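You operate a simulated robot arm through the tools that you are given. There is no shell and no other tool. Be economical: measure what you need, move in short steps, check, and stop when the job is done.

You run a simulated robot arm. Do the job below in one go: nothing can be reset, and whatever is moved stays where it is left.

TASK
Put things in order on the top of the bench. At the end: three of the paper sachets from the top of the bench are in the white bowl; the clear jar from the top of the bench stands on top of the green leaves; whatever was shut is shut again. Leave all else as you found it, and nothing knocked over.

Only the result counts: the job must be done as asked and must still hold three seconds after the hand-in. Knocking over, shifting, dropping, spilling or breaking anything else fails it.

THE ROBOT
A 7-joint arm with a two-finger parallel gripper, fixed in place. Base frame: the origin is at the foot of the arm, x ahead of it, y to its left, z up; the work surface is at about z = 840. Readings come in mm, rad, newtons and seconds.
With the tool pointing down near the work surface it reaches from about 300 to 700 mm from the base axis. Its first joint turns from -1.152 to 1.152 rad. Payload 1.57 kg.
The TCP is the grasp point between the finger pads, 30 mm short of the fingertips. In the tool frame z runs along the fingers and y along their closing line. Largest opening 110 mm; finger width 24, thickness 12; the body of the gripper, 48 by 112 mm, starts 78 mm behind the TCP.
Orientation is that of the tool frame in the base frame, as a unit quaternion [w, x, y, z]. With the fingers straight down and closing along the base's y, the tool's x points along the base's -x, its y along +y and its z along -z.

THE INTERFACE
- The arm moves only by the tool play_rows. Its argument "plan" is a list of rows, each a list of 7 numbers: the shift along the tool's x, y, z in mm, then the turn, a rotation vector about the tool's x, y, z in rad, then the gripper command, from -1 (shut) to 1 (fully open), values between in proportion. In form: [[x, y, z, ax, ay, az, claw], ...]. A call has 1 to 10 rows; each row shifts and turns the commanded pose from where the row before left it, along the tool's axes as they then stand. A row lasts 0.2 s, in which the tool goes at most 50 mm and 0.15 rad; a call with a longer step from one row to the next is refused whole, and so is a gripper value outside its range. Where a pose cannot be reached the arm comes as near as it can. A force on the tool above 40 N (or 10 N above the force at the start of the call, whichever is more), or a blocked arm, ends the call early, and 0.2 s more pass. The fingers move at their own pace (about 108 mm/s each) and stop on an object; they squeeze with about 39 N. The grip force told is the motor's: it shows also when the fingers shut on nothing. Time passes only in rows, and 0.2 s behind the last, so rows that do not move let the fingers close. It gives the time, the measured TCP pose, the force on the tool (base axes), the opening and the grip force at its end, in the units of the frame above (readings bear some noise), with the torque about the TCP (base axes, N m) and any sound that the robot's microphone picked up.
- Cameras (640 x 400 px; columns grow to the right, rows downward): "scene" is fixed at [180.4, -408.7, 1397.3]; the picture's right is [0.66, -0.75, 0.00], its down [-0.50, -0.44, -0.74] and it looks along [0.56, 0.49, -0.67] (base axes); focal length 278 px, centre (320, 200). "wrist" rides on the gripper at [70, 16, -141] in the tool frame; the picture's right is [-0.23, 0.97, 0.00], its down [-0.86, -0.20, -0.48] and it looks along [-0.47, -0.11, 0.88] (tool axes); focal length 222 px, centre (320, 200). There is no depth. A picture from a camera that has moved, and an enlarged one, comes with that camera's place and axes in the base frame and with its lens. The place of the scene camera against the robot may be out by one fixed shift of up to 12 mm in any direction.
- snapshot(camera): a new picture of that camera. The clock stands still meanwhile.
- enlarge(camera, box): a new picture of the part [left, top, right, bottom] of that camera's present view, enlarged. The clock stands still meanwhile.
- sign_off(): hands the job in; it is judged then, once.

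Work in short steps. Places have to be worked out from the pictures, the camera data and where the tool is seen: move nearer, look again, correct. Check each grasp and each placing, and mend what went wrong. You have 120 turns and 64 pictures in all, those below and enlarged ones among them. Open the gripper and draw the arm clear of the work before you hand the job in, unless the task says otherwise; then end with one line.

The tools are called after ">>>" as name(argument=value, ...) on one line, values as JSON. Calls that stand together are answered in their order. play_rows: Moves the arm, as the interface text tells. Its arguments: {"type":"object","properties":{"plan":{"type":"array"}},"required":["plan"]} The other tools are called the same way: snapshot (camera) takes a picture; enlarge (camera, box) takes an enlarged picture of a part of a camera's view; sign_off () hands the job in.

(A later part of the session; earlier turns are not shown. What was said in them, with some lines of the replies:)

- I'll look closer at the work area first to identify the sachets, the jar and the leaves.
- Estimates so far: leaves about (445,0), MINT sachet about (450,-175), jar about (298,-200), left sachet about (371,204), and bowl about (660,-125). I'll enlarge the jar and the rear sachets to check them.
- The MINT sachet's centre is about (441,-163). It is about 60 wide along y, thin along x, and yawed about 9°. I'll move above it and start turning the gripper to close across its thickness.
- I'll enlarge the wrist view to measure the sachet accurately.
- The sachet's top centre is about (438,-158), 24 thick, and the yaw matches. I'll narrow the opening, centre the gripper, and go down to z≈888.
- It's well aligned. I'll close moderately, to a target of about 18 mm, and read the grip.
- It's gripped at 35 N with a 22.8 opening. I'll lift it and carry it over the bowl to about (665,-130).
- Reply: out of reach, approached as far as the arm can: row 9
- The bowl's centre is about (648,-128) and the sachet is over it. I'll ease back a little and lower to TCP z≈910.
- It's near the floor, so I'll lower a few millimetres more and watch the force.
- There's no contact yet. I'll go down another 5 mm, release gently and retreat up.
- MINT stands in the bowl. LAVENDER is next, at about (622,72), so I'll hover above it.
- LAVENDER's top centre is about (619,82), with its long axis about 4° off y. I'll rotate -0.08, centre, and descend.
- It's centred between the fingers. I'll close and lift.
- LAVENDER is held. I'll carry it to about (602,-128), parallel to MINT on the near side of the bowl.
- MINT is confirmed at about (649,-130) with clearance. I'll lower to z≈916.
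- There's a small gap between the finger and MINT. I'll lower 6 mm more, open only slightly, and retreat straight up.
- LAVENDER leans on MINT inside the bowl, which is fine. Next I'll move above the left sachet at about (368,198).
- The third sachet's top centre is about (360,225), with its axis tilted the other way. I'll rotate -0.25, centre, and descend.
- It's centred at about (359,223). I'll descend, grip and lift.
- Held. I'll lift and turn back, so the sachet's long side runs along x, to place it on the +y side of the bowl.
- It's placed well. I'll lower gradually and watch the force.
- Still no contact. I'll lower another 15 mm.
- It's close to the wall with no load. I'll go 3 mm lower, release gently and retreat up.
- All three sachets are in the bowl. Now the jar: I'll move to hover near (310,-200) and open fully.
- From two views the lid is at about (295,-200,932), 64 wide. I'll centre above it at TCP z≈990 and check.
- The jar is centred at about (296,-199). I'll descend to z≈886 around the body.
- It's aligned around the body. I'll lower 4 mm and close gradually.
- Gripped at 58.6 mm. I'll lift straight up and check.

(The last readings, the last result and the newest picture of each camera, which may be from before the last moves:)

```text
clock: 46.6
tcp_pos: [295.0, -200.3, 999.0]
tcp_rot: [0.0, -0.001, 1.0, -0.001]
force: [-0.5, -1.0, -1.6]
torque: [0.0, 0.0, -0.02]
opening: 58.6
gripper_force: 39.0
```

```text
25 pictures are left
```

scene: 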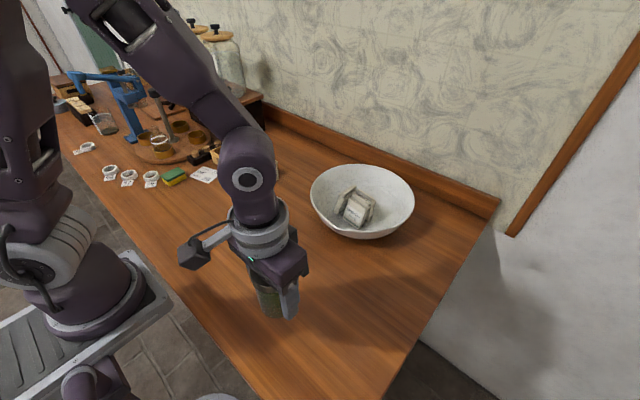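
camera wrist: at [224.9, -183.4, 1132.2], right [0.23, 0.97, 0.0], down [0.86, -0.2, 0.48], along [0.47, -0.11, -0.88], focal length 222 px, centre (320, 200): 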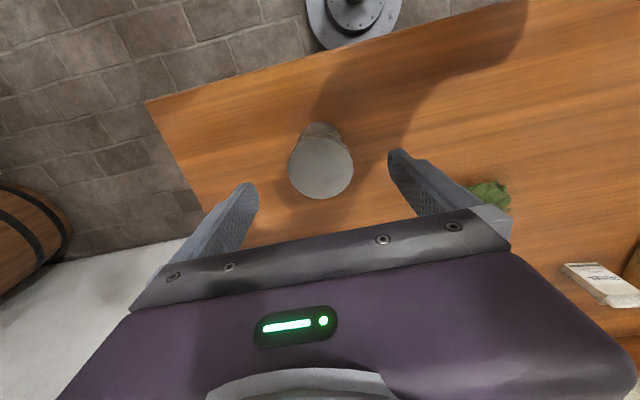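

The jar is held. I'll move partway toward the leaves so the wrist camera sees them beside the jar.

>>> play_rows(plan=[[-30, 30, -10, 0, 0, 0, 0.0], [-30, 30, 0, 0, 0, 0, 0.0], [-30, 30, 0, 0, 0, 0, 0.0], [0, 0, 0, 0, 0, 0, 0.0]])

>>> snapshot(camera="wrist")

>>> snapshot(camera="scene")

```text
clock: 47.6
tcp_pos: [385.9, -106.5, 1008.2]
tcp_rot: [0.0, 0.0, 1.0, -0.001]
force: [-0.2, -0.7, -3.1]
torque: [0.0, 0.01, 0.04]
opening: 58.6
gripper_force: 38.7
```

```text
24 pictures are left
camera wrist: at [314.8, -92.1, 1150.4], right [0.23, 0.97, 0.0], down [0.86, -0.2, 0.48], along [0.47, -0.11, -0.88], focal length 222 px, centre (320, 200)
```

wrist: 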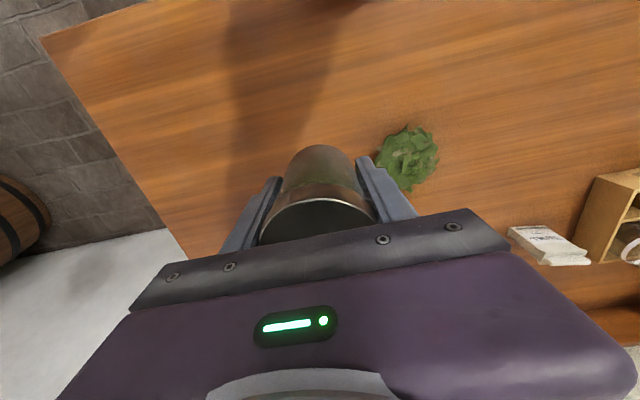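

```text
23 pictures are left
```

scene: 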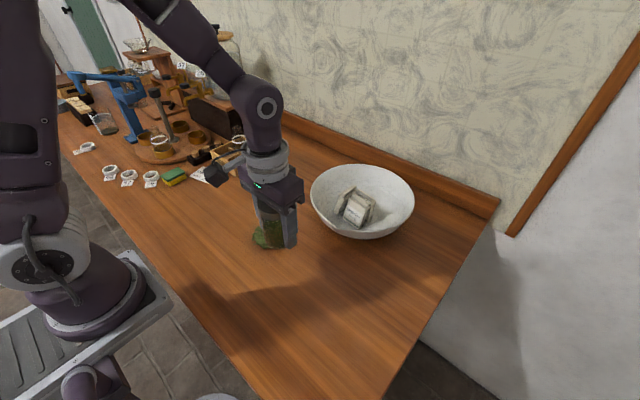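

The wrist views put the leaves at about (438,2), about 85 wide. I'll move above them with the jar bottom at about z 905 and check alignment from both cameras.

>>> play_rows(plan=[[-18, 36.5, 0, 0, 0, 0, 0.0], [-18, 36.5, 0, 0, 0, 0, 0.0], [-17, 36.5, 0, 0, 0, 0, 0.0], [0, 0, 35, 0, 0, 0, 0.0], [0, 0, 28, 0, 0, 0, 0.0], [0, 0, 0, 0, 0, 0, 0.0]])

>>> enlarge(camera="wrist", box=[200, 60, 440, 250])

>>> enlarge(camera="scene", box=[210, 150, 330, 270])

```text
clock: 49.0
tcp_pos: [438.8, 0.4, 947.3]
tcp_rot: [-0.001, 0.0, 1.0, 0.0]
force: [-0.3, 0.2, -2.1]
torque: [0.0, 0.0, -0.01]
opening: 58.4
gripper_force: 38.9
```

```text
2.11 times, centred on (320, 155) of wrist
camera zoom: at [367.9, 16.3, 1087.7], right [0.23, 0.97, 0.0], down [0.86, -0.2, 0.48], along [0.47, -0.11, -0.88], focal length 468 px, centre (320, 295)
```

zoom: 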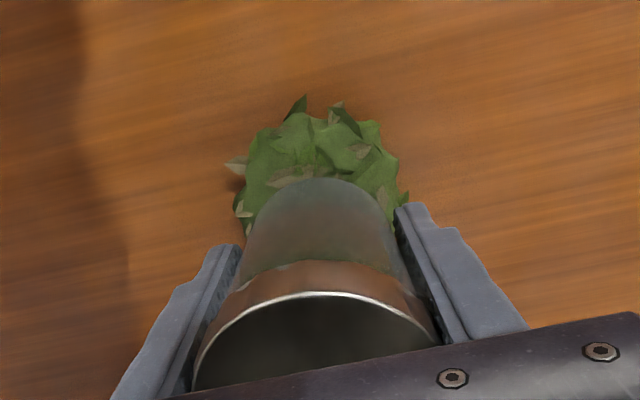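

```text
3.33 times, centred on (270, 210) of scene
camera zoom: at [180.5, -408.7, 1397.3], right [0.66, -0.75, 0.0], down [-0.5, -0.44, -0.74], along [0.56, 0.49, -0.67], focal length 926 px, centre (487, 167)
```

zoom: 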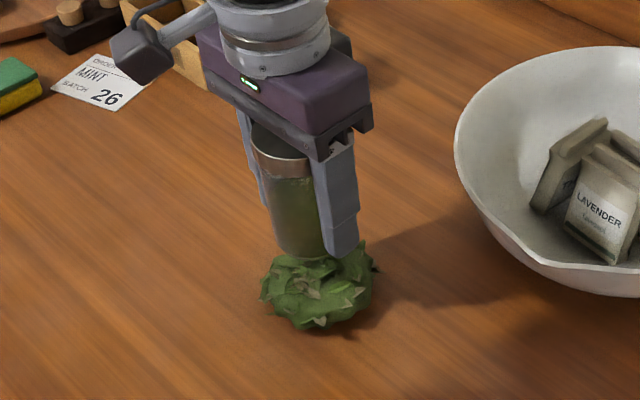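

Alignment is good in both views. I'll lower in stages and watch for contact.

>>> play_rows(plan=[[-1, 0.5, 15, 0, 0, 0, 0.0], [0, 0, 12, 0, 0, 0, 0.0], [0, 0, 0, 0, 0, 0, 0.0]])

>>> enlarge(camera="scene", box=[230, 190, 310, 260])

```text
clock: 49.8
tcp_pos: [440.1, 0.2, 920.4]
tcp_rot: [-0.001, 0.0, 1.0, 0.0]
force: [0.5, 0.3, -2.1]
torque: [0.01, 0.02, 0.0]
opening: 58.6
gripper_force: 39.7
```

```text
5.71 times, centred on (270, 225) of scene
camera zoom: at [180.5, -408.7, 1397.3], right [0.66, -0.75, 0.0], down [-0.5, -0.44, -0.74], along [0.56, 0.49, -0.67], focal length 1587 px, centre (606, 57)
```

zoom: 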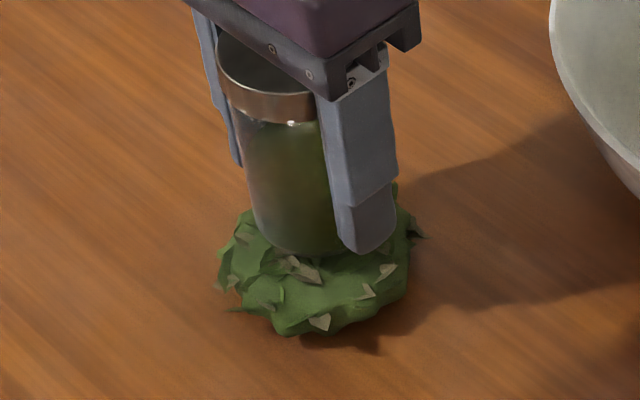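

>>> play_rows(plan=[[0, 0, 3, 0, 0, 0, 0.0], [0, 0, 3, 0, 0, 0, 0.0], [0, 0, 0, 0, 0, 0, 0.0]])

>>> play_rows(plan=[[0, 0, 3, 0, 0, 0, 0.0], [0, 0, 2, 0, 0, 0, 0.0], [0, 0, 0, 0, 0, 0, 0.0]])

```text
clock: 50.6
tcp_pos: [439.3, 1.0, 914.8]
tcp_rot: [0.0, 0.0, 1.0, 0.0]
force: [0.3, 0.3, -1.4]
torque: [0.02, -0.02, 0.02]
opening: 58.4
gripper_force: 39.3
```

```text
clock: 51.4
tcp_pos: [438.2, 1.2, 910.0]
tcp_rot: [0.0, -0.001, 1.0, 0.0]
force: [0.0, 0.5, -2.6]
torque: [0.0, 0.0, 0.01]
opening: 58.8
gripper_force: 38.4
```

No contact yet, with the jar bottom at about 869. I'll keep going down.

>>> play_rows(plan=[[0, 0, 3, 0, 0, 0, 0.0], [0, 0, 0, 0, 0, 0, 0.0]])

>>> play_rows(plan=[[0, 0, 3, 0, 0, 0, 0.0], [0, 0, 0, 0, 0, 0, 0.0]])

>>> enlarge(camera="scene", box=[230, 190, 310, 260])

```text
clock: 52.0
tcp_pos: [439.4, 1.1, 906.0]
tcp_rot: [0.0, 0.0, 1.0, 0.0]
force: [-2.0, 1.2, 21.2]
torque: [-0.01, 0.17, -0.05]
opening: 58.5
gripper_force: 39.1
```

```text
clock: 52.6
tcp_pos: [439.3, 1.3, 903.2]
tcp_rot: [0.001, 0.0, 1.0, 0.001]
force: [0.7, 0.6, 24.0]
torque: [0.0, -0.07, 0.01]
opening: 58.6
gripper_force: 38.9
```

```text
5.71 times, centred on (270, 225) of scene
camera zoom: at [180.2, -408.7, 1397.4], right [0.66, -0.75, 0.0], down [-0.5, -0.44, -0.74], along [0.56, 0.49, -0.67], focal length 1587 px, centre (606, 57)
```

zoom: 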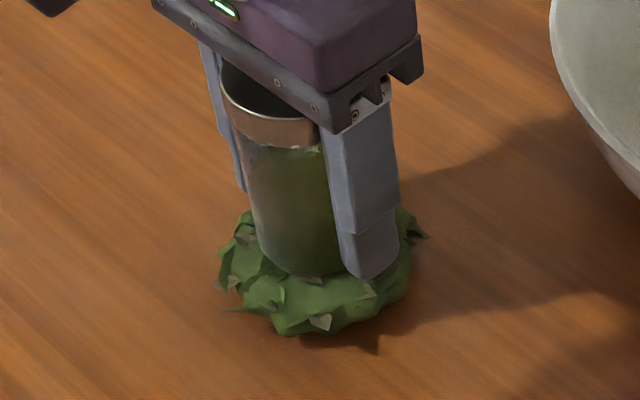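

The jar is in contact at about 24 N and resting on the leaves. I'll back off 1 mm, open slowly, and check before retreating.

>>> play_rows(plan=[[0, 0, -1, 0, 0, 0, 0.0], [0, 0, 0, 0, 0, 0, 0.0], [0, 0, 0, 0, 0, 0, 0.08], [0, 0, 0, 0, 0, 0, 0.2], [0, 0, 0, 0, 0, 0, 0.4], [0, 0, 0, 0, 0, 0, 0.6], [0, 0, 0, 0, 0, 0, 0.6]])

>>> enlarge(camera="scene", box=[230, 190, 310, 260])

>>> enlarge(camera="wrist", box=[200, 60, 440, 250])

```text
clock: 54.2
tcp_pos: [440.1, 0.9, 904.6]
tcp_rot: [0.001, 0.0, 1.0, 0.0]
force: [-0.1, 0.3, 0.5]
torque: [-0.01, 0.04, -0.03]
opening: 87.9
gripper_force: 0.0
```

```text
5.71 times, centred on (270, 225) of scene
camera zoom: at [180.4, -408.7, 1397.3], right [0.66, -0.75, 0.0], down [-0.5, -0.44, -0.74], along [0.56, 0.49, -0.67], focal length 1587 px, centre (606, 57)
```

zoom: 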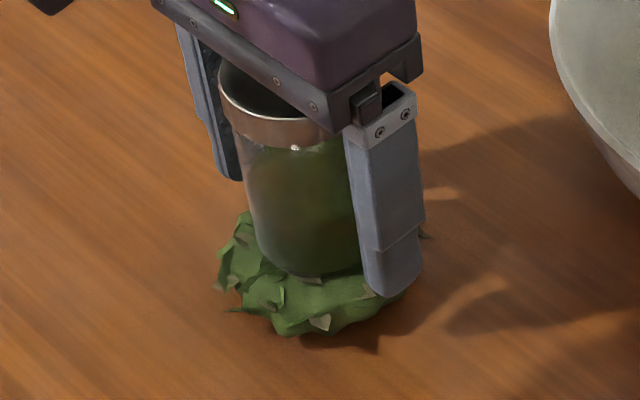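

```text
2.11 times, centred on (320, 155) of wrist
camera zoom: at [369.7, 17.2, 1045.0], right [0.23, 0.97, 0.0], down [0.86, -0.2, 0.48], along [0.47, -0.11, -0.88], focal length 468 px, centre (320, 295)
```

zoom: 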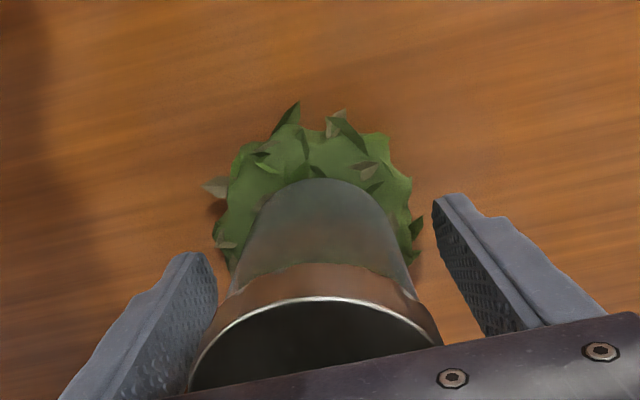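

The jar stands upright on the leaves and the fingers are clear. I'll open fully and rise straight up, then move back.

>>> play_rows(plan=[[0, 0, -15, 0, 0, 0, 1], [0, 0, -30, 0, 0, 0, 1], [0, 0, -40, 0, 0, 0, 1], [0, 0, -45, 0, 0, 0, 1], [0, 0, -45, 0, 0, 0, 1], [30, -30, -20, 0, 0, 0, 1], [30, -35, 0, 0, 0, 0, 1], [30, -35, 0, 0, 0, 0, 1], [0, 0, 0, 0, 0, 0, 1]])

>>> snapshot(camera="scene")

>>> enlarge(camera="scene", box=[220, 140, 420, 260])

```text
clock: 56.2
tcp_pos: [349.4, -97.1, 1098.3]
tcp_rot: [0.0, 0.001, 1.0, 0.0]
force: [-0.7, 0.6, 0.9]
torque: [0.0, 0.03, 0.01]
opening: 110.0
gripper_force: 0.2
```

```text
16 pictures are left
```

scene: 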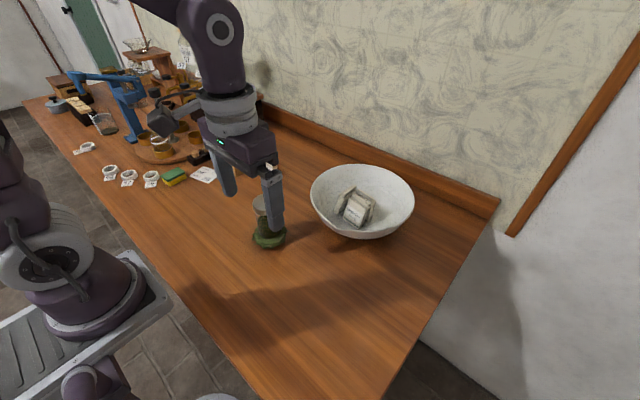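

```text
3.20 times, centred on (320, 200) of scene
camera zoom: at [180.4, -408.7, 1397.3], right [0.66, -0.75, 0.0], down [-0.5, -0.44, -0.74], along [0.56, 0.49, -0.67], focal length 889 px, centre (320, 200)
```

zoom: 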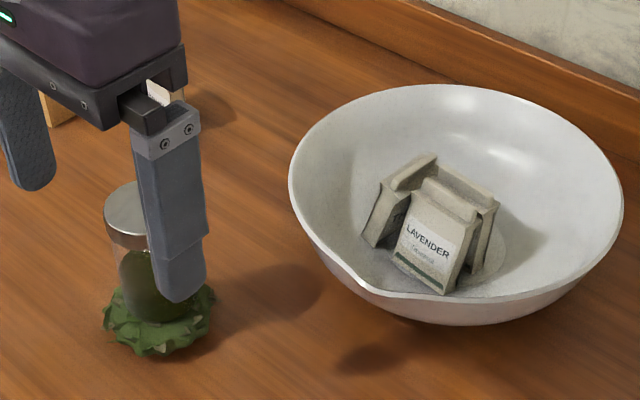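

Everything looks right. I'll draw the arm further clear and take one last look.

>>> play_rows(plan=[[10, -40, -20, 0, 0, 0, 1], [0, -40, -20, 0, 0, 0, 1], [0, -40, 0, 0, 0, 0, 1], [0, 0, 0, 0, 0, 0, 1]])

>>> snapshot(camera="scene")

>>> snapshot(camera="wrist")

```text
clock: 57.2
tcp_pos: [339.8, -219.7, 1139.1]
tcp_rot: [0.001, 0.001, 1.0, 0.0]
force: [0.3, -0.1, -0.3]
torque: [0.02, 0.02, -0.02]
opening: 110.1
gripper_force: 0.1
```

```text
14 pictures are left
```

scene: 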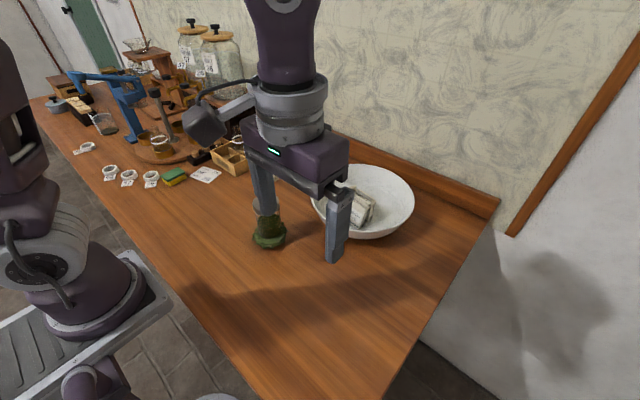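

```text
13 pictures are left
camera wrist: at [269.6, -202.6, 1279.6], right [0.23, 0.97, 0.0], down [0.86, -0.2, 0.48], along [0.47, -0.11, -0.88], focal length 222 px, centre (320, 200)
```

wrist: 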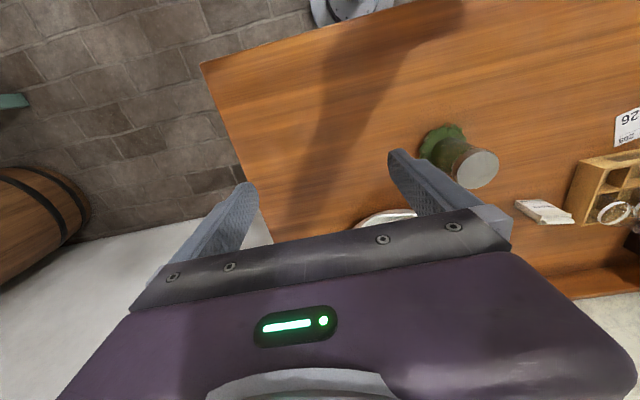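

The jar stands upright on the leaves, three sachets are in the bowl, the fourth is untouched, and the arm is clear. I'm handing in.

>>> sign_off()

```text
The job is handed in.
```

Three sachets (MINT, LAVENDER and the one from the left) are in the white bowl, the clear jar stands upright on the green leaves with its lid still on, and I opened nothing and saw nothing else moved or knocked over.
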